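You operate a simulated robot arm through the tools that you are given. There is no shell and no other tool. Be economical: measure what you need, move in short steps, check, and stop when the job is done.

You run a simulated robot arm. Do the job below in one go: nothing can be reset, and whatever is moved stays where it is left.

JOB
Iron the white napkin at the heat on its care tag.
Fine: switch the red socket on, set the heat dial, wait for the green light, press the creases out, seat the iron on its base, turn dial and socket off.
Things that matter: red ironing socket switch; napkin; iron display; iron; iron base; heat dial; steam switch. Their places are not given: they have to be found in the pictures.

The check looks at the end state, three seconds after you hand in, the way a careful person would. Anything else that was tipped, shoved, dropped, spilled or broken makes it a failure. Flat cloth is picked up by pressing the open fingertips on it (5 to 10 N) and closing them slowly along it; thin cloth reads only 2 to 8 mm in the jaws.

ROBOT AND FRAMES
A 7-joint arm with a two-finger parallel gripper, fixed in place. Base frame: the origin is at the foot of the arm, x ahead of it, y to its left, z up; the work surface is at about z = 860. Units: mm, degrees, N and s.
With the tool pointing down near the work surface it reaches from about 220 to 740 mm from the base axis. Its first joint turns from -166.0 to 166.0 degrees. Payload 1.57 kg.
The tool frame sits at the grasp point between the pads (the TCP): z along the fingers, y along the line on which they close. The tips reach 30 mm beyond it. The gripper opens to 110 mm. The fingers are 24 mm wide and 12 mm thick; the gripper's body (48 by 112 mm) begins 78 mm behind the TCP.
Orientation is that of the tool frame in the base frame, as a unit quaternion [w, x, y, z]. With the fingers straight down and closing along the base's y, the tool's x points along the base's -x, its y along +y and its z along -z.

CONTROLS
- The arm moves only by the tool step_arm. Its argument "moves" is a list of rows, each a list of 6 numbers: the shift along the tool's x, y, z in mm, then the turn, a rotation vector about the tool's x, y, z in degrees. In form: [[dx, dy, dz, ax, ay, az], ...]. A call has 1 to 20 rows; each row shifts and turns the commanded pose from where the row before left it, along the tool's axes as they then stand. "gripper" is the finger opening in mm, from 0 to 110, set as the call begins (left out, the last holds). Rows are played at 5 a second. More than 50 mm and 8.6 degrees between two rows, or a gripper value outside its range, and nothing of the call is played. A pose out of reach is approached as far as the arm can. The call stops where the force on the tool passes 90 N (or 10 N more than at its start, if that is more) or the arm is blocked; 0.2 s more then pass. Each finger travels about 45 mm/s and halts on what it meets, pressing with about 31 N; the grip force reading is that of the motor and also rises with nothing between the fingers. The clock runs only during rows and for 0.2 s after the last one: add rows that do not move to give the fingers time. It gives the time, the measured TCP pose, the force on the tool (base axes), the opening and the grip force at its end, in the units of the frame above (readings bear some noise).
- Cameras (640 x 400 px; columns grow to the right, rows downward): "scene" is fixed at [50.3, -500.5, 1517.4]; the picture's right is [0.29, -0.96, 0.00], its down [-0.81, -0.24, -0.54] and it looks along [0.51, 0.15, -0.84] (base axes); focal length 214 px, centre (320, 200). "wrist" rides on the gripper at [-36, 0, -80] in the tool frame; the picture's right is [0.00, -1.00, 0.00], its down [0.97, 0.00, -0.24] and it looks along [0.24, 0.00, 0.97] (tool axes); focal length 218 px, centre (320, 200).
- snapshot(camera): a new picture of that camera. The clock stands still meanwhile.
- move_column(by): slides the trunk up (or, below 0, down) by that many mm; the arm rides with it, the base frame stays. It gives what a move gives, with no picture.
- measure_at(camera, pixels): for up to 12 pixels [column, row] of the newest picture of that camera ("zoom" is the newest enlarged one), the place [x, y, z] in the base frame of the surface seen there, good to about 2 mm. The clock stands still meanwhile.
- zoom(camera, box): a new picture of the part [left, top, right, bottom] of that camera's present view, enlarged. The clock stands still meanwhile.
- finish_job(): hands the job in; it is judged then, once.

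Keep the steps short. Do not move on a guess: measure, check each grasp and each placing, and mend mistakes. In all there are 80 turns and 46 pictures (those below and enlarged ones count). Leave the gripper open and the arm clear of the work at the hand-in unless told otherwise, and finish with a single line.

The tools are called after "Call:" as name(argument=value, ...) on one line, values as JSON. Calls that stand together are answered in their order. step_arm: Moves the arm, as the interface text tells. Its arguments: {"type":"object","properties":{"moves":{"type":"array"},"gripper":{"type":"number"}},"required":["moves"]} The other tools are called the same way: move_column (by) slides the trunk up or down; snapshot (camera) takes a picture; measure_at (camera, pixels) gives the place of the surface under pixels of a picture; zoom (camera, box) takes an enlarged picture of a part of a camera's view; finish_job () hands the job in.

At the start:

```text
time: 0.0
position: [355.1, -202.6, 1257.2]
tcp_rot: [-0.001, 0.0, 1.0, -0.001]
contact_force: [0.1, 0.0, 0.4]
finger_gap: 110.0
gripper_force: 0.1
trunk travel left (down, up): [-525.0, 65.0]
```

scene: 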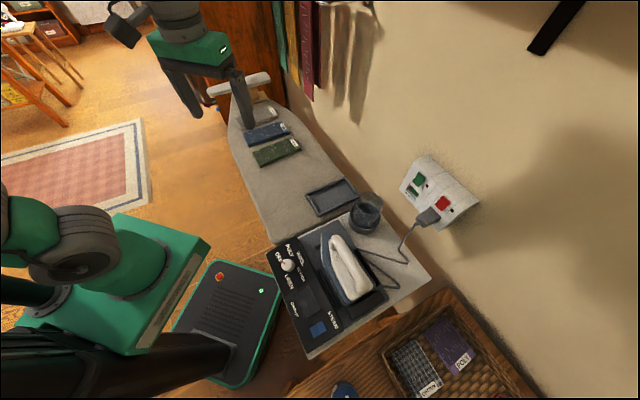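
wrist: 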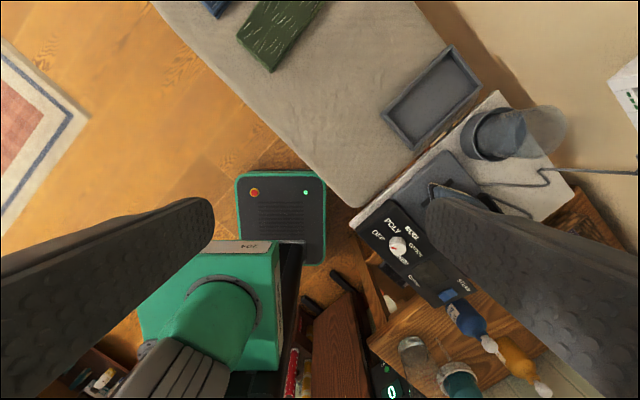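

I see the ironing board, the iron on its base, the dial, and a wall socket with red and green switches. I will zoom in on the socket, the base and the cloths.

Call:
zoom(camera="scene", box=[250, 150, 490, 350])

Call:
measure_at(camera="scene", pixels=[[442, 203], [419, 180], [428, 217], [288, 265], [318, 328], [345, 265], [332, 197], [277, 152], [268, 133], [265, 112], [365, 215], [250, 200]])

Call:
zoom(camera="scene", box=[200, 60, 360, 220])

```text
2.00 times, centred on (370, 250) of scene
```

zoom: 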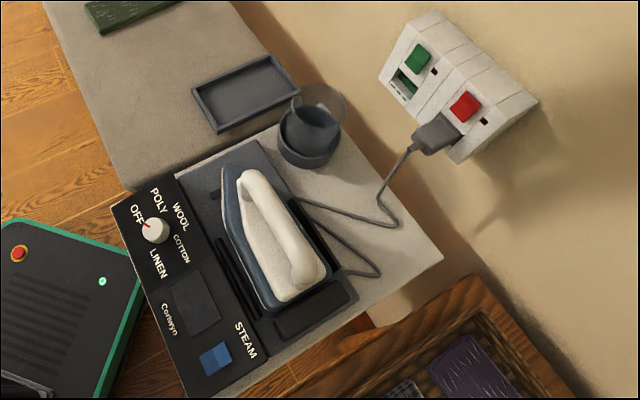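

```text
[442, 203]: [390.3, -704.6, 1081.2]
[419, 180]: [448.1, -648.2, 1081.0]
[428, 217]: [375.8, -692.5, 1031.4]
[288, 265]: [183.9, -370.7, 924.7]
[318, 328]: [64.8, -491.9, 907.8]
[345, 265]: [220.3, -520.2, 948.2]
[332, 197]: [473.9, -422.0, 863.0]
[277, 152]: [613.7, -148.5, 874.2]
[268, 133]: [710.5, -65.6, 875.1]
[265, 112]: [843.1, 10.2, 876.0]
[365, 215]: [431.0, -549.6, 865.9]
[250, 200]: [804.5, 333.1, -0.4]
```

```text
2.50 times, centred on (280, 140) of scene
```

zoom: 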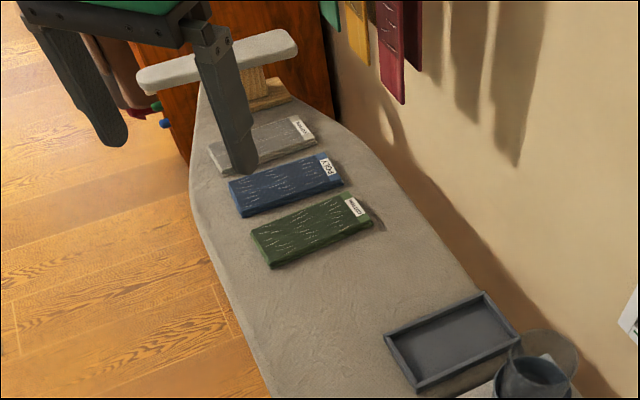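

Three folded cloths lie on the board: green (COTTON), blue (POLY) and a light one farther back. I will zoom in on the light one's tag, the basket, and the far end of the board.

Call:
zoom(camera="scene", box=[240, 90, 304, 130])

Call:
zoom(camera="scene", box=[320, 290, 520, 400])

```text
10.00 times, centred on (272, 110) of scene
```

zoom: 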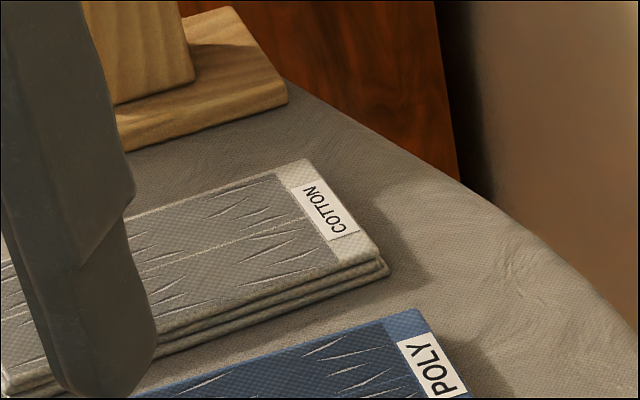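

```text
3.20 times, centred on (420, 345) of scene
```

zoom: 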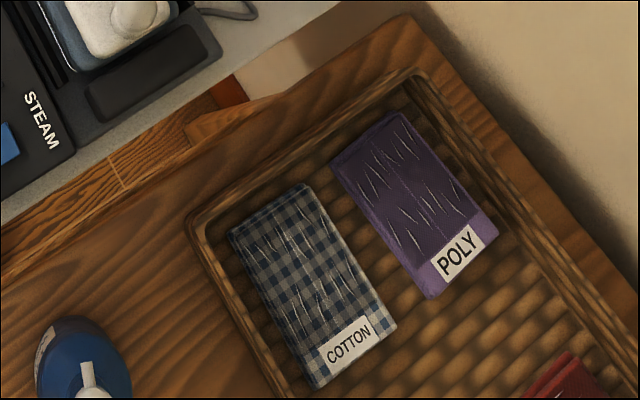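

The light napkin's tag reads COTTON. I still need to check for a whiter napkin hidden from view. I'll move the gripper back and right at height so I can see the basket and the uncovered board.

Call:
step_arm(moves=[[40, -30, 0, 0, 0, 0], [40, -30, 0, 0, 0, 0], [40, -30, 0, 0, 0, 0], [30, -30, 0, 0, 0, 0], [0, -30, 0, 0, 0, 0]])

Call:
snapshot(camera="wrist")

Call:
snapshot(camera="scene")

```text
time: 1.2
position: [204.8, -352.0, 1255.0]
tcp_rot: [-0.001, -0.001, 1.0, 0.0]
contact_force: [1.6, 0.2, -0.3]
finger_gap: 110.0
gripper_force: 0.0
trunk travel left (down, up): [-525.0, 65.0]
```

```text
39 pictures are left
```

wrist: 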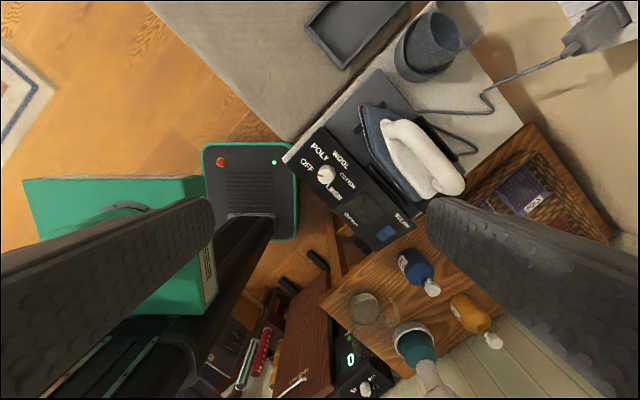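

```text
38 pictures are left
```

scene: 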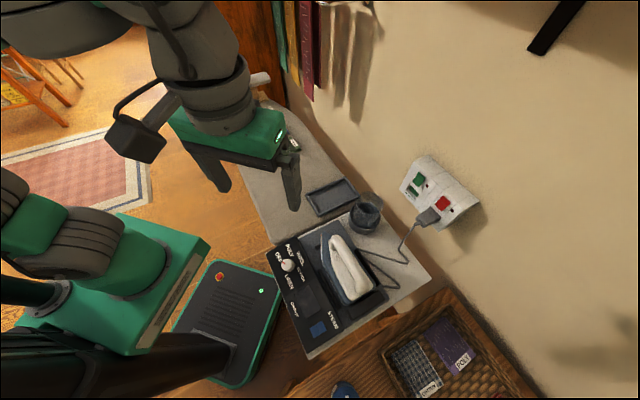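

The basket only shows gingham, purple and red cloths. Next I'll look straight down on the board napkins from near (600, -50).

Call:
step_arm(moves=[[-30, 20, 0, 0, 0, 0], [-40, 32, 0, 0, 0, 0], [-40, 32, 0, 0, 0, 0], [-40, 32, 0, 0, 0, 0], [-40, 32, 0, 0, 0, 0], [-40, 32, 0, 0, 0, 0], [-40, 32, 0, 0, 0, 0], [-40, 32, 0, 0, 0, 0], [-40, 32, 0, 0, 0, 0], [-40, 32, 0, 0, 0, 0], [0, 0, 0, 0, 0, 0]])

Call:
snapshot(camera="wrist")

```text
refused: row 2 steps farther than a row can; nothing moved
```

```text
37 pictures are left
```

wrist: 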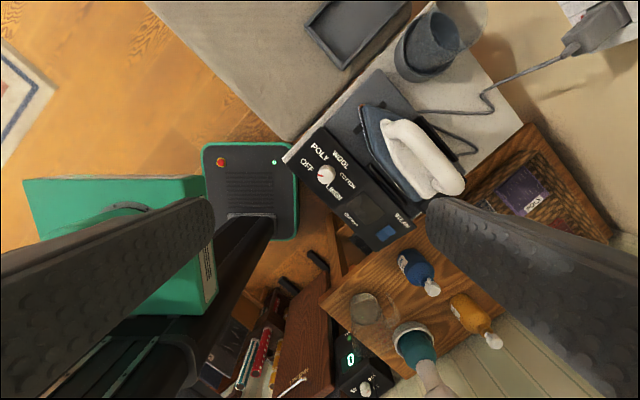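

That row was a little over 50 mm, so the call was refused. I'll use shorter rows for the same move.

Call:
step_arm(moves=[[-30, 20, 0, 0, 0, 0], [-36, 28, 0, 0, 0, 0], [-36, 28, 0, 0, 0, 0], [-36, 28, 0, 0, 0, 0], [-36, 28, 0, 0, 0, 0], [-36, 28, 0, 0, 0, 0], [-36, 28, 0, 0, 0, 0], [-36, 28, 0, 0, 0, 0], [-36, 28, 0, 0, 0, 0], [-36, 28, 0, 0, 0, 0], [-36, 28, 0, 0, 0, 0], [0, 0, 0, 0, 0, 0]])

```text
time: 3.8
position: [593.6, -51.4, 1256.8]
tcp_rot: [0.0, 0.0, 1.0, 0.0]
contact_force: [0.3, 0.0, -0.2]
finger_gap: 110.0
gripper_force: 0.0
trunk travel left (down, up): [-525.0, 65.0]
```

Call:
snapshot(camera="wrist")

```text
36 pictures are left
```

wrist: 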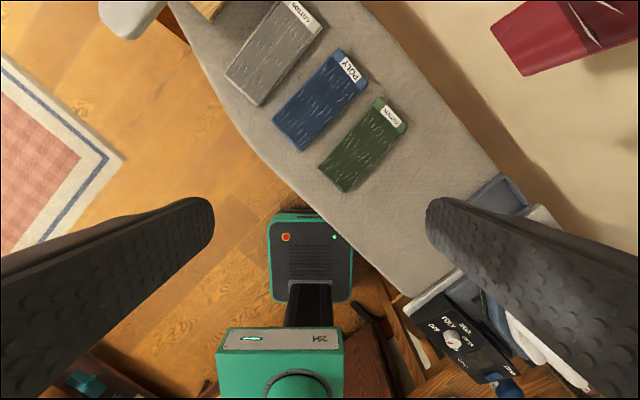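

From here I see light grey (COTTON), blue and green napkins, plus hanging cloths on the wall. I'll zoom in on the light one and on the white thing near (415, 355), to be sure which is "white".

Call:
zoom(camera="wrist", box=[200, 0, 440, 200])

Call:
measure_at(camera="wrist", pixels=[[272, 4], [325, 24], [259, 103], [228, 74], [330, 52], [275, 117], [303, 149], [360, 72], [415, 355], [560, 40], [130, 15], [320, 165]])

Call:
zoom(camera="wrist", box=[340, 260, 600, 400])

Call:
zoom(camera="scene", box=[240, 0, 420, 120])

```text
2.00 times, centred on (320, 100) of wrist
```

zoom: 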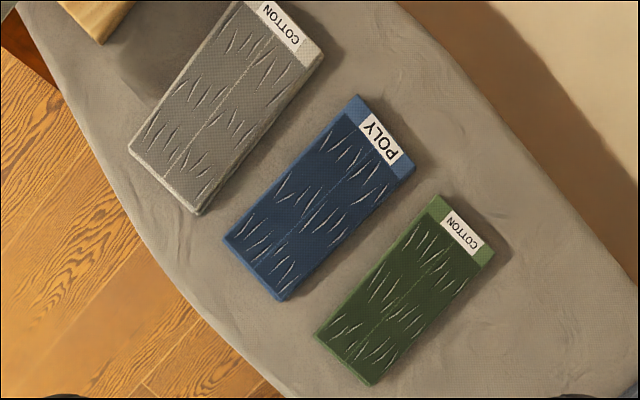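

```text
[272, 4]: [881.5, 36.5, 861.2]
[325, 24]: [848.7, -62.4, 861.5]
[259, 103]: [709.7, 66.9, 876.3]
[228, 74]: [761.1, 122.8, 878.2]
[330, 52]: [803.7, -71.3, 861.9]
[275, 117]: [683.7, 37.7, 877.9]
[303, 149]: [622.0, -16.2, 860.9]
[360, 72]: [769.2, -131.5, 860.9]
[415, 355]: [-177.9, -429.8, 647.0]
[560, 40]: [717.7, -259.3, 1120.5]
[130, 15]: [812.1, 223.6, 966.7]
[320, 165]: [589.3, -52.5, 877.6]
```

```text
2.46 times, centred on (470, 330) of wrist
```

zoom: 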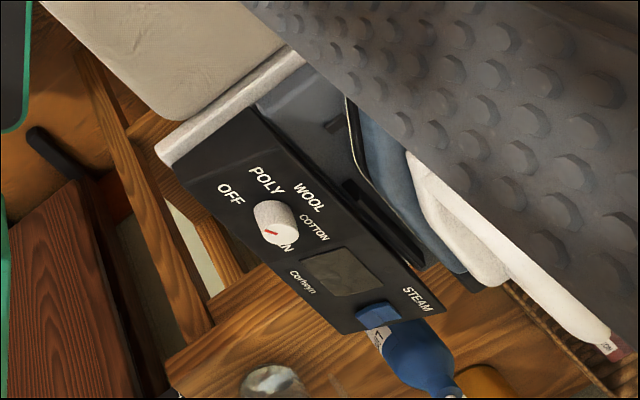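

```text
3.33 times, centred on (330, 60) of scene
```

zoom: 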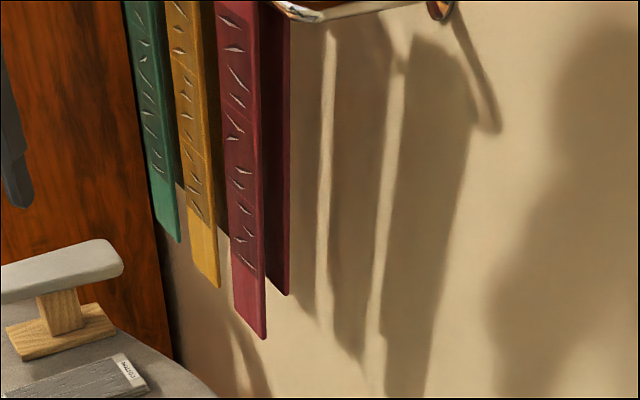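

The light napkin has a pale border with a darker creased middle, like the others, so it is the white one. Its tag says COTTON. Now I'll take close views of the socket and the base panel.

Call:
zoom(camera="scene", box=[392, 145, 488, 245])

Call:
measure_at(camera="zoom", pixels=[[338, 230], [310, 240], [365, 230], [330, 200], [335, 260], [240, 140], [290, 290], [420, 200], [300, 180], [395, 270]])

Call:
zoom(camera="scene", box=[260, 225, 350, 345])

```text
4.00 times, centred on (440, 195) of scene
```

zoom: 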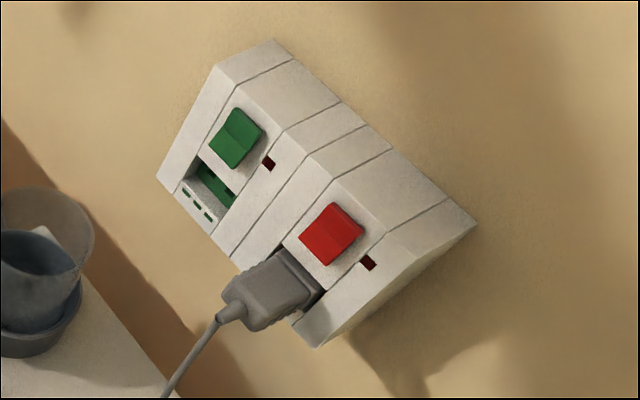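

```text
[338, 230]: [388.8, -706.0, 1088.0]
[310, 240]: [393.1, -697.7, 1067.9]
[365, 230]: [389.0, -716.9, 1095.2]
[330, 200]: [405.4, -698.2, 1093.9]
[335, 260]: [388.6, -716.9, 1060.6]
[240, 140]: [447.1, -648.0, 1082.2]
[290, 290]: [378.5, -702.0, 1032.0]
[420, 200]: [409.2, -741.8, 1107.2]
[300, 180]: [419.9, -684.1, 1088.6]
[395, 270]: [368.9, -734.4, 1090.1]
```

```text
3.33 times, centred on (305, 285) of scene
```

zoom: 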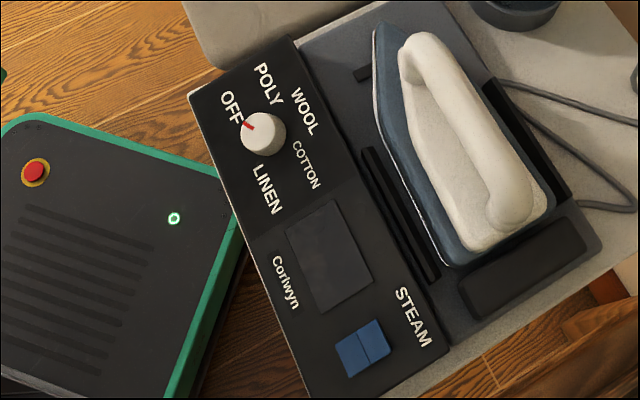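

The dial points at OFF. The red switch is a rocker centred about (390, -705, 1082) on a wall that faces (-0.7, 0.7), with a dark lamp beside it. I'll close the fingers, move right at height, and yaw 45°.

Call:
step_arm(moves=[[22, -36, 0, 0, 0, 0], [22, -36, 0, 0, 0, 0], [22, -36, 0, 0, 0, 0], [22, -36, 0, 0, 0, 0], [22, -36, 0, 0, 0, 0], [22, -36, 0, 0, 0, 0], [22, -36, 0, 0, 0, 0], [22, -36, 0, 0, 0, 0], [22, -36, 0, 0, 0, 0], [22, -36, 0, 0, 0, 0], [22, -36, 0, 0, 0, 0], [22, -36, 0, 0, 0, 0], [0, 0, 0, 0, 0, 7.5], [0, 0, 0, 0, 0, 7.5], [0, 0, 0, 0, 0, 7.5], [0, 0, 0, 0, 0, 7.5], [0, 0, 0, 0, 0, 7.5], [0, 0, 0, 0, 0, 7.5], [0, 0, 0, 0, 0, 0]], gripper=0)

Call:
step_arm(moves=[[0, 0, 0, 0, -7.5, 0], [0, 0, 0, 0, -7.5, 0], [0, 0, 0, 0, -7.5, 0], [0, 0, 0, 0, -7.5, 0], [0, 0, 0, 0, -7.5, 0], [0, 0, 0, 0, -7.5, 0], [0, 0, 0, 0, -7.5, 0], [0, 0, 0, 0, -7.5, 0], [0, 0, 0, 0, 0, 0]])

Call:
snapshot(camera="wrist")

```text
time: 7.8
position: [331.6, -484.3, 1255.1]
tcp_rot: [-0.001, 0.383, 0.924, 0.0]
contact_force: [-0.3, -0.1, 0.5]
finger_gap: 0.0
gripper_force: 21.7
trunk travel left (down, up): [-525.0, 65.0]
```

```text
time: 9.8
position: [356.6, -545.5, 1364.0]
tcp_rot: [0.375, 0.349, 0.845, -0.153]
contact_force: [0.0, 1.0, 0.4]
finger_gap: 0.2
gripper_force: 21.9
out of reach, approached as far as the arm can: row 4, 5, 6, 7, 8
trunk travel left (down, up): [-525.0, 65.0]
```

```text
30 pictures are left
```

wrist: 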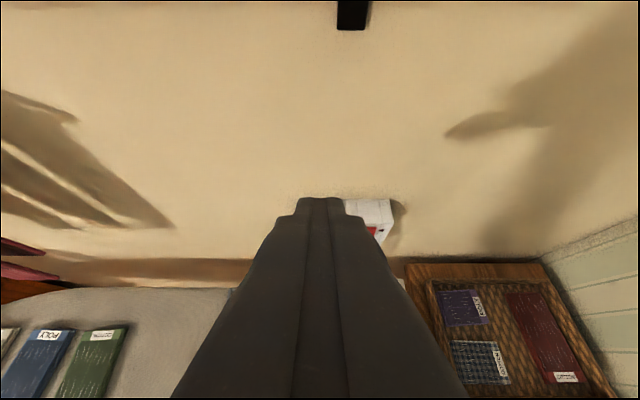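

The tilt was only partly reached, to about 44° at z = 1364, because this spot is out of range. I'll make a part move toward the pre-press spot and see where the command stands.

Call:
step_arm(moves=[[13, -28, 32, 0, 0, 0], [13, -28, 32, 0, 0, 0], [0, 0, 0, 0, 0, 0]])

```text
time: 10.6
position: [336.5, -564.5, 1336.9]
tcp_rot: [0.358, 0.352, 0.852, -0.146]
contact_force: [-0.1, -1.1, 0.2]
finger_gap: 0.1
gripper_force: 21.5
out of reach, approached as far as the arm can: row 1, 2
trunk travel left (down, up): [-525.0, 65.0]
```

It's still short. I'll finish the move to the farther pre-press spot, where the wrist has more room.

Call:
step_arm(moves=[[13, -28, 32, 0, 0, 0], [13, -29, 32, 0, 0, 0], [0, 0, 0, 0, 0, 0]])

```text
time: 11.4
position: [320.3, -577.4, 1315.6]
tcp_rot: [0.346, 0.353, 0.858, -0.138]
contact_force: [-0.3, -0.4, -0.1]
finger_gap: 0.2
gripper_force: 21.0
out of reach, approached as far as the arm can: row 1, 2
trunk travel left (down, up): [-525.0, 65.0]
```

The limit looks like a wrist-bend limit, since the shoulder sits too high for a forward-pointing tool. I'll check the scene picture before lowering the trunk.

Call:
snapshot(camera="scene")

```text
29 pictures are left
```

scene: 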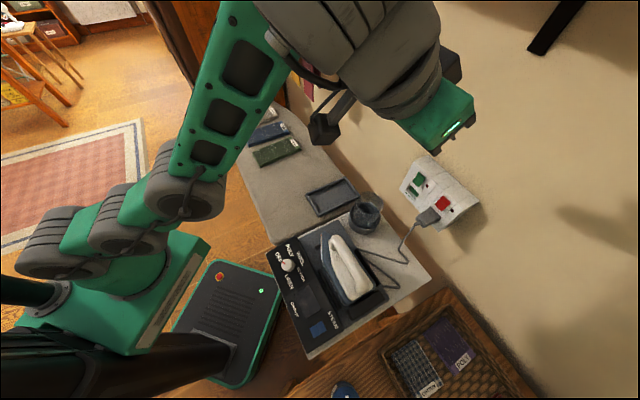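

The forearm rises from the joint at (190, 190) to the wrist. I'll measure a few arm points to learn the geometry.

Call:
measure_at(camera="scene", pixels=[[50, 235], [110, 210], [160, 180], [190, 200], [212, 150], [240, 60], [340, 40], [390, 90], [440, 120], [90, 300], [180, 245]])

```text
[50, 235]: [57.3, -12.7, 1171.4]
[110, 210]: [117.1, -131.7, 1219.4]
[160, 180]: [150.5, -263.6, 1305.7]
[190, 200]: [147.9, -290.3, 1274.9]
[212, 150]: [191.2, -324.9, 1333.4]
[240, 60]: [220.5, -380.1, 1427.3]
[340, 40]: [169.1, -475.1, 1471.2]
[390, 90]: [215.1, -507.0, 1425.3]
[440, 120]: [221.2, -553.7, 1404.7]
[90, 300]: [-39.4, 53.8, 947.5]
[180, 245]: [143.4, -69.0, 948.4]
```

The wrist won't tilt that far here, but about 38° is enough to press the rocker. I'll turn the command back by 22.5° and see where the arm settles. That should be about 100 mm off the switch, in clear air.

Call:
step_arm(moves=[[0, 0, 0, 0, 7.5, 0], [0, 0, 0, 0, 7.5, 0], [0, 0, 0, 0, 7.5, 0], [0, 0, 0, 0, 0, 0], [0, 0, 0, 0, 0, 0]])

```text
time: 12.6
position: [310.1, -564.3, 1313.4]
tcp_rot: [0.176, 0.373, 0.908, -0.07]
contact_force: [-0.2, -0.5, 0.1]
finger_gap: 0.0
gripper_force: 21.5
out of reach, approached as far as the arm can: row 3
trunk travel left (down, up): [-525.0, 65.0]
```

The command resets to the measured pose, now tilted about 22°. I'll go down toward z = 1145.

Call:
step_arm(moves=[[4.7, -8.5, 34.3, 0, 0, 0], [4.7, -8.5, 34.3, 0, 0, 0], [4.7, -8.5, 34.3, 0, 0, 0], [4.7, -8.5, 34.3, 0, 0, 0], [4.7, -8.5, 34.3, 0, 0, 0], [0, 0, 0, 0, 0, 0]])

```text
time: 14.0
position: [313.9, -632.7, 1149.8]
tcp_rot: [0.176, 0.374, 0.908, -0.07]
contact_force: [0.0, -0.2, 0.2]
finger_gap: 0.0
gripper_force: 21.4
out of reach, approached as far as the arm can: row 2, 3
trunk travel left (down, up): [-525.0, 65.0]
```

That worked. I'm now at (314, -633, 1150), so I'll try tilting more here.

Call:
step_arm(moves=[[0, 0, 0, 0, -7.5, 0], [0, 0, 0, 0, -7.5, 0], [0, 0, 0, 0, -7.5, 0], [0, 0, 0, 0, 0, 0]])

Call:
snapshot(camera="wrist")

```text
time: 15.0
position: [303.3, -618.3, 1169.0]
tcp_rot: [0.253, 0.365, 0.891, -0.096]
contact_force: [-0.4, -0.1, 0.2]
finger_gap: 0.2
gripper_force: 21.1
out of reach, approached as far as the arm can: row 1, 2, 3
trunk travel left (down, up): [-525.0, 65.0]
```

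```text
28 pictures are left
```

wrist: 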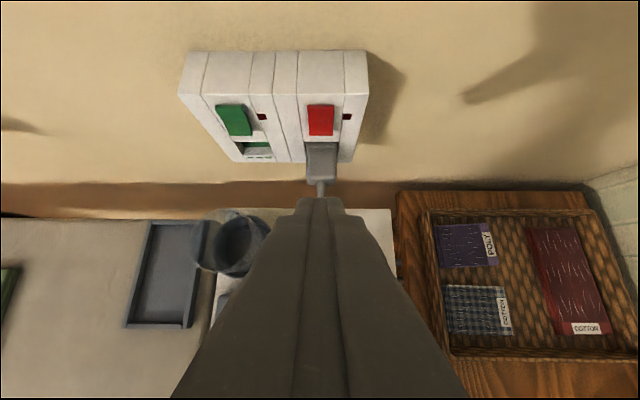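

The switch is right ahead at (320, 120). I'll zoom in on it and measure the rocker.

Call:
zoom(camera="wrist", box=[270, 70, 380, 190])

Call:
measure_at(camera="wrist", pixels=[[320, 108], [320, 113], [320, 120], [320, 127], [320, 133], [310, 120], [331, 120], [320, 145], [320, 160], [345, 130], [320, 95], [346, 116]])

```text
3.33 times, centred on (325, 130) of wrist
```

zoom: 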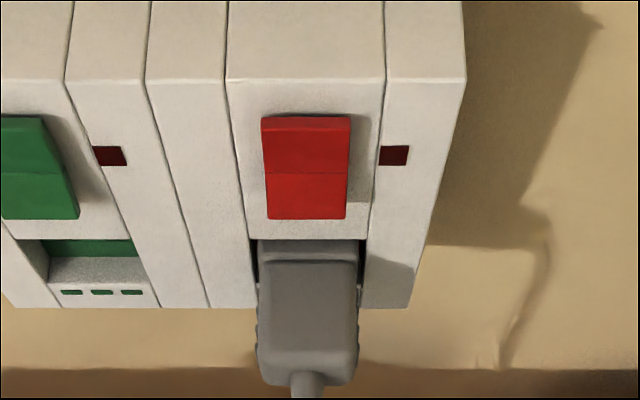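

```text
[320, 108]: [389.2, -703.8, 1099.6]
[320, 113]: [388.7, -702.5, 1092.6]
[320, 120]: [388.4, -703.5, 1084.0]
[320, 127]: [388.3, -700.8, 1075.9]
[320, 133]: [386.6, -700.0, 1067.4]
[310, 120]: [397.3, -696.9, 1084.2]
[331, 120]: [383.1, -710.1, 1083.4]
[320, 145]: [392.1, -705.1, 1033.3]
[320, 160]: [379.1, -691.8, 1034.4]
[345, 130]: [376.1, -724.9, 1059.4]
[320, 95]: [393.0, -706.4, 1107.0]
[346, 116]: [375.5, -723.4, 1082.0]
```

The rocker's bottom edge (z = 1067) sticks out about 10 mm and its top about 5 mm, so the bottom half must be pressed in. I'll approach to about 8 mm short of it at z = 1073.

Call:
step_arm(moves=[[-8, 0, 27.3, 0, 0, 0], [-8, 0, 27.3, 0, 0, 0], [-8, 0, 27.3, 0, 0, 0], [-7.8, 0, 27.3, 0, 0, 0], [0, 0, 0, 0, 0, 0]])

```text
time: 16.2
position: [302.9, -618.4, 1168.6]
tcp_rot: [0.254, 0.365, 0.891, -0.095]
contact_force: [0.0, -0.3, -0.5]
finger_gap: 0.0
gripper_force: 21.2
out of reach, approached as far as the arm can: row 1, 2, 3, 4
trunk travel left (down, up): [-525.0, 65.0]
```

The arm is at a limit here. I'll lower the trunk by 100 mm, which the tips can take because they are still 90 mm from the wall. The relative geometry should then improve.

Call:
move_column(by=-100)

Call:
step_arm(moves=[[-10, 0, -12, 0, 0, 0], [0, 0, 0, 0, 0, 0]])

```text
time: 17.5
position: [304.1, -617.5, 1069.0]
tcp_rot: [0.254, 0.365, 0.89, -0.096]
contact_force: [0.3, 0.2, 0.3]
finger_gap: 0.0
gripper_force: 21.4
trunk travel left (down, up): [-425.0, 165.0]
```

```text
time: 18.1
position: [303.4, -618.3, 1084.3]
tcp_rot: [0.253, 0.365, 0.891, -0.096]
contact_force: [0.2, -0.4, -0.1]
finger_gap: 0.2
gripper_force: 21.8
trunk travel left (down, up): [-425.0, 165.0]
```

The upward move worked. Now outward by 40 mm.

Call:
step_arm(moves=[[-17, 0, 10.4, 0, 0, 0], [-17, 0, 10.4, 0, 0, 0], [0, 0, 0, 0, 0, 0]])

```text
time: 18.9
position: [304.4, -618.1, 1082.9]
tcp_rot: [0.253, 0.366, 0.891, -0.096]
contact_force: [0.4, -0.3, -0.7]
finger_gap: 0.0
gripper_force: 21.2
out of reach, approached as far as the arm can: row 1, 2
trunk travel left (down, up): [-425.0, 165.0]
```

Outward is still blocked. I need to see how the arm is folded.

Call:
snapshot(camera="scene")

Call:
measure_at(camera="scene", pixels=[[50, 260], [110, 250], [160, 210], [190, 230], [212, 190], [240, 100], [340, 80], [390, 130], [260, 60], [300, 30], [420, 150], [360, 40]])

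```text
26 pictures are left
```

scene: 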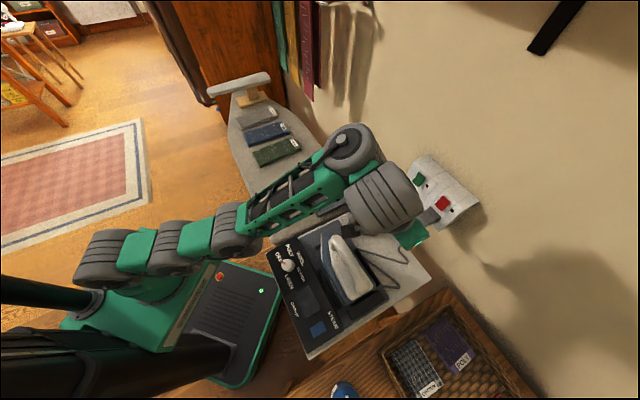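

```text
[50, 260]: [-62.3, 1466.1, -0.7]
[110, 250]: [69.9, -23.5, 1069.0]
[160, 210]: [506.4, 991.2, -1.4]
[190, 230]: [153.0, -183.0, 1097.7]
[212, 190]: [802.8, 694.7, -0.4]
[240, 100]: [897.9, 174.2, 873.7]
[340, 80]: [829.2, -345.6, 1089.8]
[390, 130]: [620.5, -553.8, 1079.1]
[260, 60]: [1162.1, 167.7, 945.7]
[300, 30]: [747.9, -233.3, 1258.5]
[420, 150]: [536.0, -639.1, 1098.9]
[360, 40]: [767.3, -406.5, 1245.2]
```

The arm is nearly straight out, so it is limited by extension and by how far the hand can open from the forearm. I'll measure points along it.

Call:
measure_at(camera="scene", pixels=[[100, 250], [135, 245], [165, 240], [195, 235], [230, 225], [262, 212], [300, 195], [330, 180], [350, 145], [365, 185], [390, 190], [412, 235]])

```text
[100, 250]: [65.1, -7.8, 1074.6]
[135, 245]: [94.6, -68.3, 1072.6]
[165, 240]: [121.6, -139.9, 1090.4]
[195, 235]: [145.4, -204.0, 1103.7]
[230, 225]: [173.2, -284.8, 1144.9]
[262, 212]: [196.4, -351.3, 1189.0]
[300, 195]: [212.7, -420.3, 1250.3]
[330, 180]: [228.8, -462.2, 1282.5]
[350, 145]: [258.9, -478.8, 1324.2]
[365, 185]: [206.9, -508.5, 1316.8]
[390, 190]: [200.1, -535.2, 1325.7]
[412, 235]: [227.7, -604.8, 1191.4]
```

I'll learn the real reach by going back to tool-down, raising 50 mm, and stepping toward the wall. I'll stop well short of the switch.

Call:
step_arm(moves=[[0, 0, 0, 0, 7.6, 0], [0, 0, 0, 0, 7.6, 0], [0, 0, 0, 0, 7.6, 0], [0, 0, 0, 0, 7.6, 0], [0, 0, -45, 0, 0, 0], [-20, 0, 0, 0, 0, 0], [-20, 0, 0, 0, 0, 0], [-20, 0, 0, 0, 0, 0], [-20, 0, 0, 0, 0, 0], [0, 0, 0, 0, 0, 0]])

```text
time: 21.1
position: [296.2, -572.2, 1083.2]
tcp_rot: [0.012, 0.378, 0.926, 0.004]
contact_force: [-0.3, -0.5, 0.6]
finger_gap: 0.0
gripper_force: 21.1
out of reach, approached as far as the arm can: row 3, 4, 5, 6, 7, 8, 9
trunk travel left (down, up): [-425.0, 165.0]
```

Tool-down reach here is only 644 mm because the shoulder sits well below the wrist. Raising the trunk fully should extend the reach. I'll also yaw the hand to align with the arm's direction (-60°) and tilt 15°.

Call:
move_column(by=165)

Call:
step_arm(moves=[[0, 0, 0, 0, 0, 7.5], [0, 0, 0, 0, 0, 7.5], [0, 0, 45, 0, 0, 0], [0, 0, 45, 0, 0, 0], [0, 0, 0, 0, -7.5, 0], [0, 0, 0, 0, -7.5, 0], [-20, 0, 5.3, 0, 0, 0], [-20, 0, 5.3, 0, 0, 0], [0, 0, 0, 0, 0, 0]])

```text
time: 23.0
position: [285.6, -549.9, 1205.0]
tcp_rot: [-0.017, 0.379, 0.925, 0.034]
contact_force: [0.4, 0.5, -0.7]
finger_gap: 0.0
gripper_force: 21.1
trunk travel left (down, up): [-590.0, 0.0]
```

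```text
time: 25.0
position: [322.9, -621.2, 1172.0]
tcp_rot: [0.125, 0.491, 0.86, -0.059]
contact_force: [-0.1, 0.6, -0.1]
finger_gap: 0.2
gripper_force: 21.4
out of reach, approached as far as the arm can: row 6
trunk travel left (down, up): [-590.0, 0.0]
```

That went better, and I'm now at r = 700 with 16° of tilt. I'll step on to about 12 mm short of the rocker, at z = 1100.

Call:
step_arm(moves=[[-11.8, 0, 22, 0, 0, 0], [-11.8, 0, 22, 0, 0, 0], [-11.8, 0, 22, 0, 0, 0], [-11.8, 0, 22, 0, 0, 0], [0, 0, 0, 0, 0, 0]])

```text
time: 26.2
position: [350.1, -674.1, 1097.1]
tcp_rot: [0.124, 0.493, 0.859, -0.061]
contact_force: [0.3, -0.4, -1.1]
finger_gap: 0.0
gripper_force: 21.4
out of reach, approached as far as the arm can: row 3, 4
trunk travel left (down, up): [-590.0, 0.0]
```

That reached r = 760, still about 20 mm short. I'll try more tilt here to extend further.

Call:
step_arm(moves=[[0, 0, 0, 0, -4, 0], [0, 0, 0, 0, -4, 0], [0, 0, 0, 0, 0, 0]])

```text
time: 27.0
position: [350.1, -673.4, 1096.6]
tcp_rot: [0.184, 0.487, 0.849, -0.094]
contact_force: [0.2, 0.0, 0.6]
finger_gap: 0.1
gripper_force: 21.6
trunk travel left (down, up): [-590.0, 0.0]
```

The tilt works here, now at 24°. I'll tilt another 8°.

Call:
step_arm(moves=[[0, 0, 0, 0, -4, 0], [0, 0, 0, 0, -4, 0], [0, 0, 0, 0, 0, 0]])

```text
time: 27.8
position: [350.5, -673.0, 1098.1]
tcp_rot: [0.243, 0.479, 0.834, -0.127]
contact_force: [-0.8, 0.7, 0.1]
finger_gap: 0.3
gripper_force: 20.5
trunk travel left (down, up): [-590.0, 0.0]
```

Tilt is now 32° with the position held. The fingertip corner is about 18 mm from the rocker's lower half. I'll press in short steps along the wall normal.

Call:
step_arm(moves=[[-4.2, 1.8, 6.1, 0, 0, 0], [-4.1, 1.8, 6.1, 0, 0, 0], [-2.5, 0.8, 1.5, 0, 0, 0], [-2.5, 0.8, 1.5, 0, 0, 0], [-2.5, 0.8, 1.5, 0, 0, 0], [0, 0, 0, 0, 0, 0]])

Call:
zoom(camera="wrist", box=[250, 50, 390, 210])

```text
time: 29.2
position: [366.7, -688.2, 1091.0]
tcp_rot: [0.242, 0.48, 0.834, -0.128]
contact_force: [-4.5, 3.7, -2.0]
finger_gap: 0.0
gripper_force: 22.1
trunk travel left (down, up): [-590.0, 0.0]
```

```text
2.50 times, centred on (320, 130) of wrist
```

zoom: 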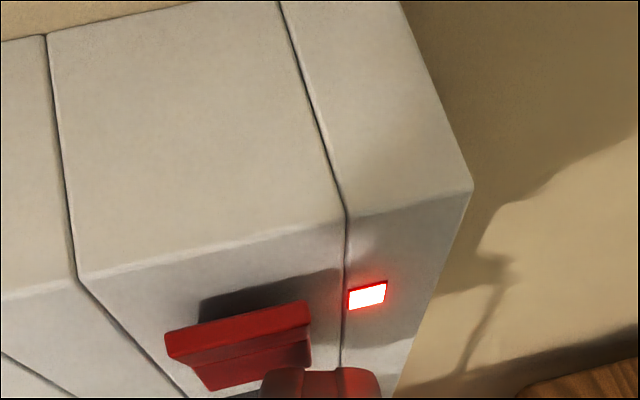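

The lamp is lit, so the socket is on. I'll back off along the fingers, bring the tool upright, and then look at the dial.

Call:
step_arm(moves=[[8, -2, -5, 0, 0, 0], [8, 0, -35, 0, 0, 0], [0, 0, -45, 0, 0, 0], [0, 0, -45, 0, 0, 0], [0, 0, 0, 0, 8, 0], [0, 0, 0, 0, 8, 0], [0, 0, 0, 0, 8, 0], [0, 0, 0, 0, 7.7, 0], [0, 0, 0, 0, 0, -7.4], [0, 0, 0, 0, 0, -7.4], [40, 0, 0, 0, 0, 0], [40, 0, 0, 0, 0, 0], [40, 0, 0, 0, 0, 0], [0, 0, 0, 0, 0, 0]])

Call:
snapshot(camera="wrist")

```text
time: 32.2
position: [223.5, -546.2, 1174.5]
tcp_rot: [0.065, 0.38, 0.92, -0.065]
contact_force: [-0.3, -0.5, 0.9]
finger_gap: 0.0
gripper_force: 21.2
out of reach, approached as far as the arm can: row 7, 8
trunk travel left (down, up): [-590.0, 0.0]
```

```text
24 pictures are left
```

wrist: 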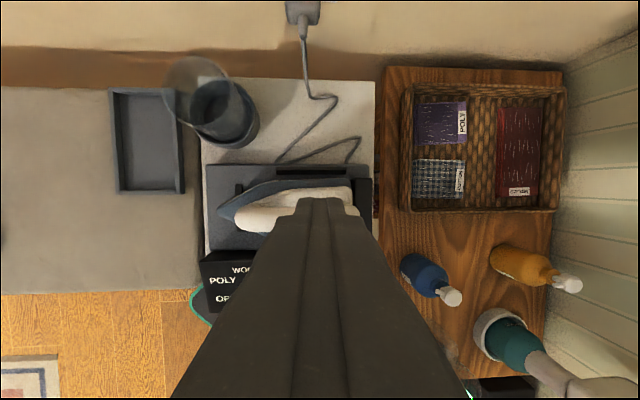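

The tool needs a small levelling correction. Then I'll move above the dial with open fingers to see the labels between them.

Call:
step_arm(moves=[[0, 0, 0, -2, 4.9, 0], [0, 0, 0, -2, 4.85, 0], [38, 24, 0, 0, 0, 0], [38, 24, 0, 0, 0, 0], [38, 24, 0, 0, 0, 0], [38, 24, 0, 0, 0, 0], [0, 0, 40, 0, 0, 0], [0, 0, 40, 0, 0, 0], [0, 0, 0, 0, 0, 0]], gripper=110)

Call:
snapshot(camera="wrist")

```text
time: 34.2
position: [191.0, -391.3, 1125.3]
tcp_rot: [-0.004, 0.381, 0.924, 0.005]
contact_force: [0.2, -0.6, 0.2]
finger_gap: 110.0
gripper_force: 0.1
out of reach, approached as far as the arm can: row 7, 8
trunk travel left (down, up): [-590.0, 0.0]
```

```text
23 pictures are left
```

wrist: 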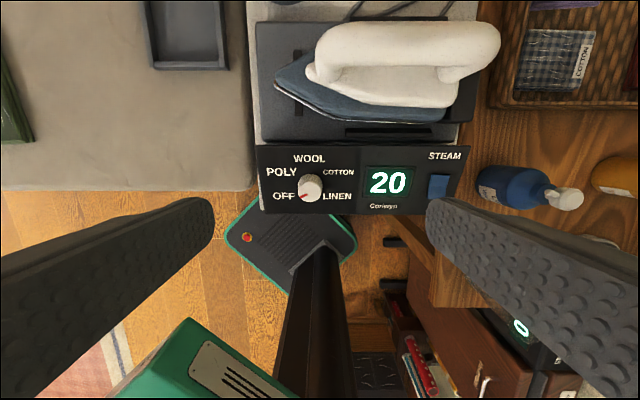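

The display has come on and shows 20. The labels sit OFF, POLY, WOOL, COTTON, LINEN, going clockwise. I'll zoom in on the knob and measure it.

Call:
zoom(camera="wrist", box=[250, 130, 370, 220])

Call:
measure_at(camera="wrist", pixels=[[310, 184], [284, 196], [282, 172], [310, 158], [338, 172], [337, 196], [308, 196], [301, 187], [320, 183], [311, 172], [265, 205], [455, 205]])

```text
4.44 times, centred on (310, 175) of wrist
```

zoom: 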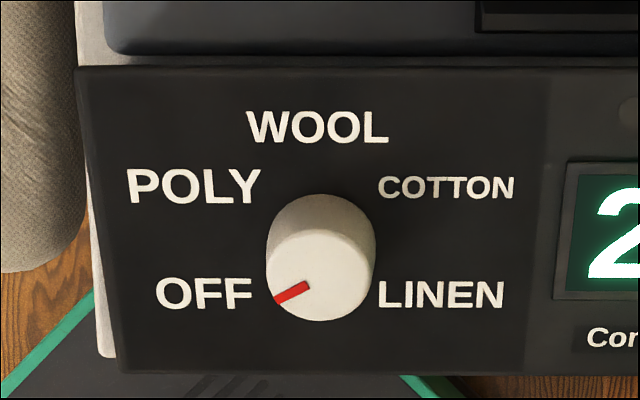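

```text
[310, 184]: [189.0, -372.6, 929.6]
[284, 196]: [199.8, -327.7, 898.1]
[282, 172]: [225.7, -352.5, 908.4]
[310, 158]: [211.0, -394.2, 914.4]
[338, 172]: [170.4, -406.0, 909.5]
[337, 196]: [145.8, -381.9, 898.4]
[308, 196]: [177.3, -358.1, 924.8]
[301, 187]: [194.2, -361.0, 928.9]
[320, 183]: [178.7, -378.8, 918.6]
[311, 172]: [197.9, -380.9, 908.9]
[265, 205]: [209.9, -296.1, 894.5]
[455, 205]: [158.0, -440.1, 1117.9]
```

The panel slopes about 16° toward the robot. The knob axis sits at about u = 391, v = 129, it is 30 mm across, and its top is near z = 927. OFF to COTTON is about 180° clockwise. The arm is too folded here with the trunk up, so I'll lower the trunk in stages.

Call:
move_column(by=-90)

Call:
step_arm(moves=[[0, 0, -40, 0, 0, 0], [0, 0, -40, 0, 0, 0], [0, 0, -20, 0, 0, 0], [0, 0, 0, 0, 0, 0]], gripper=60)

Call:
move_column(by=-90)

```text
time: 35.5
position: [190.7, -392.8, 1036.2]
tcp_rot: [-0.003, 0.381, 0.924, 0.005]
contact_force: [0.9, 0.3, 0.0]
finger_gap: 110.1
gripper_force: 0.0
trunk travel left (down, up): [-500.0, 90.0]
```

```text
time: 36.5
position: [191.2, -391.5, 1134.9]
tcp_rot: [-0.003, 0.381, 0.924, 0.006]
contact_force: [0.1, -0.4, -0.2]
finger_gap: 59.7
gripper_force: 0.0
trunk travel left (down, up): [-500.0, 90.0]
```

```text
time: 37.7
position: [191.5, -392.8, 1045.7]
tcp_rot: [-0.002, 0.381, 0.924, 0.006]
contact_force: [-0.6, 0.7, 0.0]
finger_gap: 59.9
gripper_force: 0.1
trunk travel left (down, up): [-410.0, 180.0]
```

Next I tilt 16.4° to line up with the knob axis, centre over it with the tips 25 mm above, and pre-turn -45°.

Call:
step_arm(moves=[[22.4, 6.7, 20, 0, 0, 0], [22.4, 6.6, 20, 0, 0, 0], [0, 0, 0, 0, -8.2, 0], [0, 0, 0, 0, -8.2, 0], [0, 0, 0, 0, 0, -7.5], [0, 0, 0, 0, 0, -7.5], [0, 0, 0, 0, 0, -7.5], [0, 0, 0, 0, 0, -7.5], [0, 0, 0, 0, 0, -7.5], [0, 0, 0, 0, 0, -7.5], [0, 0, 0, 0, 0, 0]])

Call:
snapshot(camera="wrist")

```text
time: 40.1
position: [167.5, -350.5, 1005.5]
tcp_rot: [0.1, -0.001, 0.99, -0.095]
contact_force: [0.3, 0.9, -0.2]
finger_gap: 59.9
gripper_force: 0.1
trunk travel left (down, up): [-410.0, 180.0]
```

```text
21 pictures are left
```

wrist: 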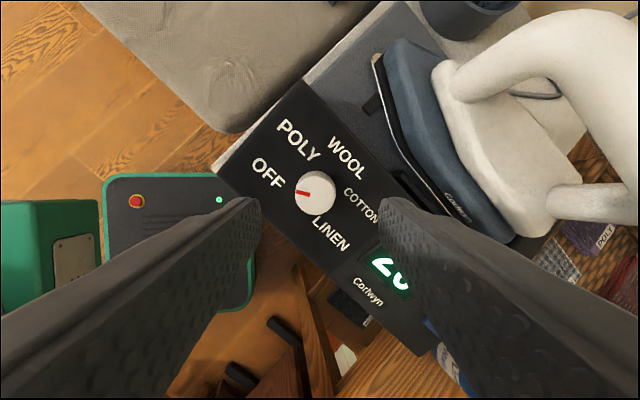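

The knob sits between the fingers, near (316, 192). I'll measure its top edges for exact centring.

Call:
measure_at(camera="wrist", pixels=[[316, 193], [299, 193], [333, 193], [316, 177], [314, 209], [292, 190], [345, 150], [268, 170], [330, 235]])

```text
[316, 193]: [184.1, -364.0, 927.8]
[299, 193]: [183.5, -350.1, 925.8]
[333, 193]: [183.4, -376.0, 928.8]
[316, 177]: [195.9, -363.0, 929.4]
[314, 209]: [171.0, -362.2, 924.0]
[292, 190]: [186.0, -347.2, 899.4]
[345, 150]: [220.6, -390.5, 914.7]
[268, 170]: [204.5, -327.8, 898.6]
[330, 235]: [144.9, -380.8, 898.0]
```

The knob's top centre is (183.5, -363, 927). I'll shift 3.7 mm sideways, go down 68 mm along the axis and close on the knob.

Call:
step_arm(moves=[[0, 3.7, 20, 0, 0, 0], [0, 0, 24, 0, 0, 0], [0, 0, 14, 0, 0, 0], [0, 0, 10, 0, 0, 0], [0, 0, 0, 0, 0, 0]])

Call:
step_arm(moves=[[0, 0, 0, 0, 0, 0], [0, 0, 0, 0, 0, 0], [0, 0, 0, 0, 0, 0]], gripper=20)

```text
time: 41.3
position: [182.2, -359.8, 938.9]
tcp_rot: [0.099, 0.0, 0.991, -0.094]
contact_force: [-0.1, -0.8, 0.6]
finger_gap: 60.0
gripper_force: 0.1
trunk travel left (down, up): [-410.0, 180.0]
```

```text
time: 42.1
position: [182.3, -359.9, 941.5]
tcp_rot: [0.1, -0.001, 0.99, -0.095]
contact_force: [-0.3, -3.9, -0.3]
finger_gap: 32.4
gripper_force: 25.7
trunk travel left (down, up): [-410.0, 180.0]
```

The knob is held at 32.4 mm. I'll turn it +90° clockwise.

Call:
step_arm(moves=[[0, 0, 0, 0, 0, 8.2], [0, 0, 0, 0, 0, 8.2], [0, 0, 0, 0, 0, 8.2], [0, 0, 0, 0, 0, 8.2], [0, 0, 0, 0, 0, 8.2], [0, 0, 0, 0, 0, 8.2], [0, 0, 0, 0, 0, 8.2], [0, 0, 0, 0, 0, 8.2], [0, 0, 0, 0, 0, 8.2], [0, 0, 0, 0, 0, 8.2], [0, 0, 0, 0, 0, 8], [0, 0, 0, 0, 0, 0]])

Call:
step_arm(moves=[[0, 0, 0, 0, 0, 0], [0, 0, 0, 0, 0, 0], [0, 0, -25, 0, 0, 0], [0, 0, -25, 0, 0, 0], [0, 0, 0, 0, 0, 0]], gripper=60)

Call:
zoom(camera="wrist", box=[240, 110, 400, 270])

```text
time: 44.7
position: [180.9, -361.6, 938.5]
tcp_rot: [0.138, 0.701, 0.7, 0.004]
contact_force: [-17.8, -13.4, 1.4]
finger_gap: 32.2
gripper_force: 40.6
trunk travel left (down, up): [-410.0, 180.0]
```

```text
time: 45.9
position: [172.0, -352.0, 987.6]
tcp_rot: [0.138, 0.7, 0.701, 0.003]
contact_force: [0.1, 0.4, 0.8]
finger_gap: 59.9
gripper_force: 0.1
trunk travel left (down, up): [-410.0, 180.0]
```

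```text
2.50 times, centred on (320, 190) of wrist
```

zoom: 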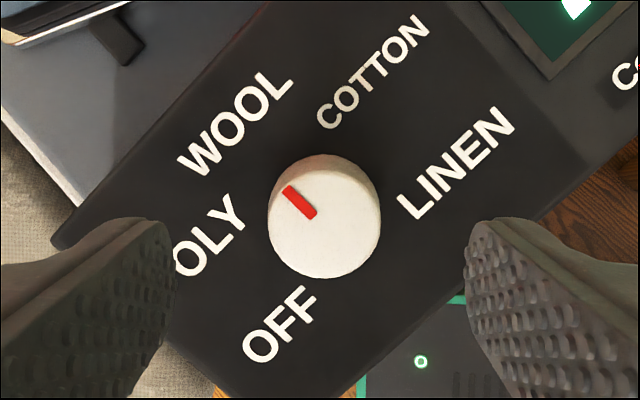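

The pointer is now just short of WOOL, at about -15°. COTTON sits at about +57° and needs roughly 71° more. I'll turn back, regrip and turn 71°.

Call:
step_arm(moves=[[0, 0, 0, 0, 0, -8], [0, 0, 0, 0, 0, -8], [0, 0, 0, 0, 0, -8], [0, 0, 0, 0, 0, -8], [0, 0, 0, 0, 0, -8], [0, 0, 0, 0, 0, -8], [0, 0, 0, 0, 0, -8], [0, 0, 0, 0, 0, -8], [0, 0, 0, 0, 0, -7], [0, 0, 25, 0, 0, 0], [0, 0, 25, 0, 0, 0], [0, 0, 0, 0, 0, 0]])

Call:
step_arm(moves=[[0, 0, 0, 0, 0, 0], [0, 0, 0, 0, 0, 0], [0, 0, 0, 0, 0, 0], [0, 0, 0, 0, 0, 8], [0, 0, 0, 0, 0, 8], [0, 0, 0, 0, 0, 8], [0, 0, 0, 0, 0, 8], [0, 0, 0, 0, 0, 8], [0, 0, 0, 0, 0, 8], [0, 0, 0, 0, 0, 8], [0, 0, 0, 0, 0, 8], [0, 0, 0, 0, 0, 7], [0, 0, 0, 0, 0, 0]], gripper=20)

Call:
step_arm(moves=[[0, 0, 0, 0, 0, 0], [0, 0, 0, 0, 0, 0], [0, 0, -30, 0, 0, 0], [0, 0, -30, 0, 0, 0], [0, 0, 0, 0, 0, -8], [0, 0, 0, 0, 0, -8], [0, 0, 0, 0, 0, -8], [0, 0, 0, 0, 0, -8], [0, 0, 0, 0, 0, -8], [0, 0, 0, 0, 0, 0]], gripper=60)

Call:
snapshot(camera="wrist")

```text
time: 48.5
position: [181.7, -361.0, 939.0]
tcp_rot: [0.114, 0.163, 0.977, -0.077]
contact_force: [0.3, -0.4, -0.1]
finger_gap: 60.1
gripper_force: 0.0
trunk travel left (down, up): [-410.0, 180.0]
```

```text
time: 51.3
position: [180.6, -361.1, 940.3]
tcp_rot: [0.138, 0.7, 0.7, 0.003]
contact_force: [-13.2, -13.2, 0.0]
finger_gap: 32.1
gripper_force: 40.7
trunk travel left (down, up): [-410.0, 180.0]
```

```text
time: 53.5
position: [169.9, -349.0, 997.8]
tcp_rot: [0.131, 0.416, 0.899, -0.044]
contact_force: [0.4, 0.2, -0.2]
finger_gap: 60.1
gripper_force: 0.0
trunk travel left (down, up): [-410.0, 180.0]
```

```text
19 pictures are left
```

wrist: 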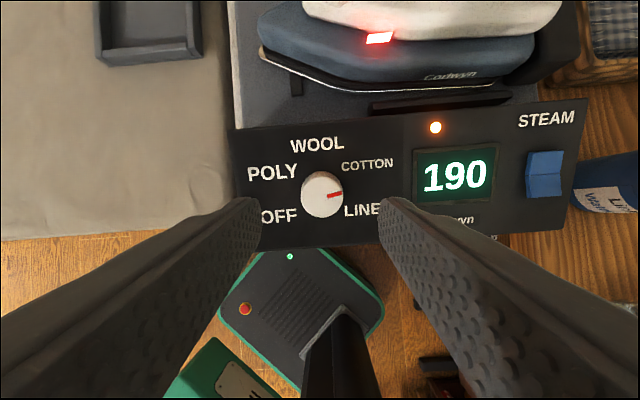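

The display shows 190 and the orange heating light is on. The pointer looks a little past COTTON, so I'll zoom in to judge it.

Call:
zoom(camera="wrist", box=[240, 110, 520, 270])

Call:
measure_at(camera="wrist", pixels=[[328, 195], [341, 193], [321, 195], [306, 195], [368, 164], [361, 210], [318, 145], [272, 172], [321, 177], [321, 211]])

```text
2.29 times, centred on (380, 190) of wrist
```

zoom: 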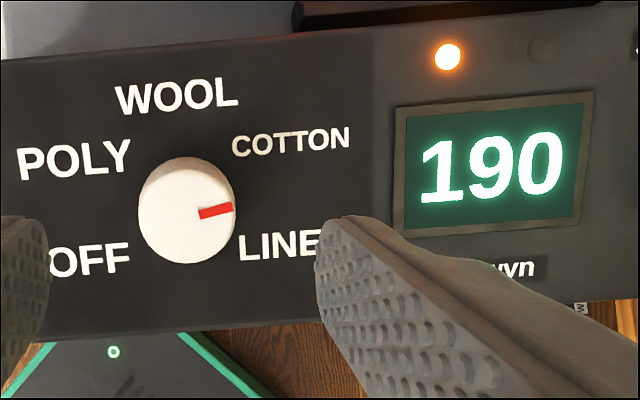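

```text
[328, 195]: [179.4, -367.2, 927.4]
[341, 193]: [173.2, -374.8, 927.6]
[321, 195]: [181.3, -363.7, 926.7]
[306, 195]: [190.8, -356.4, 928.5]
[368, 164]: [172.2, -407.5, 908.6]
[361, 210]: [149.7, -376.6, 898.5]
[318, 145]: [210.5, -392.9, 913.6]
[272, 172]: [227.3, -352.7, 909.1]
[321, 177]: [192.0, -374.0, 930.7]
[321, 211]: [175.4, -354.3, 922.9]
```

The pointer is at about 85° and COTTON is at about 60–65°. I'll regrip and turn back about 23°, then watch the display.

Call:
step_arm(moves=[[0, 0, 30, 0, 0, 0], [0, 0, 28, 0, 0, 0], [0, 0, 0, 0, 0, 0]])

Call:
step_arm(moves=[[0, 0, 0, 0, 0, 0], [0, 0, 0, 0, 0, 0], [0, 0, 0, 0, 0, 0], [0, 0, 0, 0, 0, -8], [0, 0, 0, 0, 0, -8], [0, 0, 0, 0, 0, -7], [0, 0, 0, 0, 0, 0]], gripper=20)

Call:
step_arm(moves=[[0, 0, 0, 0, 0, 0], [0, 0, 0, 0, 0, 0], [0, 0, -30, 0, 0, 0], [0, 0, -30, 0, 0, 0], [0, 0, 0, 0, 0, 0]], gripper=60)

Call:
zoom(camera="wrist", box=[240, 90, 520, 270])

```text
time: 54.3
position: [181.6, -359.4, 941.1]
tcp_rot: [0.13, 0.417, 0.898, -0.043]
contact_force: [0.2, 1.0, -0.6]
finger_gap: 60.0
gripper_force: 0.1
trunk travel left (down, up): [-410.0, 180.0]
```

```text
time: 55.9
position: [182.5, -360.1, 941.7]
tcp_rot: [0.12, 0.229, 0.964, -0.069]
contact_force: [-7.8, -8.5, -2.5]
finger_gap: 32.0
gripper_force: 40.4
trunk travel left (down, up): [-410.0, 180.0]
```

```text
time: 57.1
position: [169.8, -347.6, 1000.0]
tcp_rot: [0.119, 0.231, 0.963, -0.07]
contact_force: [-0.1, 0.0, 0.1]
finger_gap: 59.9
gripper_force: 0.0
trunk travel left (down, up): [-410.0, 180.0]
```

```text
2.22 times, centred on (380, 180) of wrist
```

zoom: 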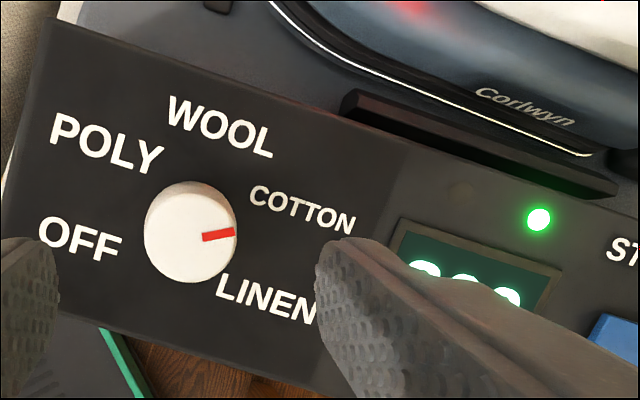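

The pointer is now on COTTON and the light has already gone green. Next I'll lift away and turn square to the iron, looking down on it from above.

Call:
step_arm(moves=[[0, 0, -40, 0, 0, 0], [0, 0, -40, 0, 0, 0], [0, 0, 0, -1.5, 1.13, -7.96], [0, 0, 0, -1.5, 1.13, -7.96], [0, 0, 0, -1.5, 1.13, -7.96], [0, 0, 0, -1.5, 1.13, -7.96], [0, 0, 0, -1.5, 1.13, -7.96], [0, 0, 0, -1.5, 1.13, -7.96], [0, 0, 0, -1.5, 1.13, -7.96], [0, 0, 0, -1.5, 1.13, -7.96], [0, 0, 0, -1.5, 1.13, -7.96], [15.8, -33, -10.6, 0, 0, 0], [15.8, -33, -10.6, 0, 0, 0], [15.8, -33, -10.6, 0, 0, 0], [15.8, -33, -10.6, 0, 0, 0], [15.8, -33, -10.6, 0, 0, 0], [0, 0, 0, 0, 0, 0]], gripper=110)

Call:
snapshot(camera="wrist")

```text
time: 60.7
position: [215.2, -507.2, 1128.4]
tcp_rot: [0.001, -0.385, 0.923, 0.001]
contact_force: [-0.7, -0.5, -0.7]
finger_gap: 110.2
gripper_force: 0.2
trunk travel left (down, up): [-410.0, 180.0]
```

```text
16 pictures are left
```

wrist: 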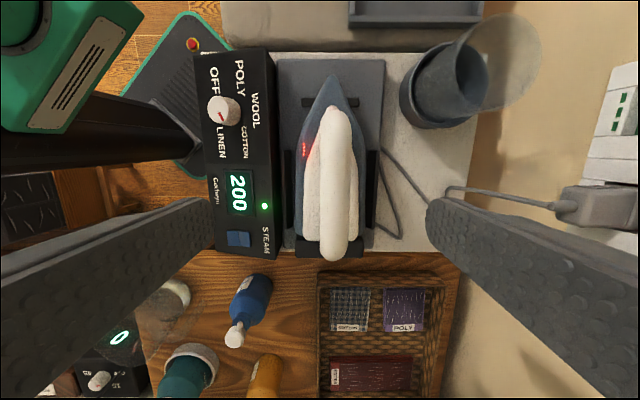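

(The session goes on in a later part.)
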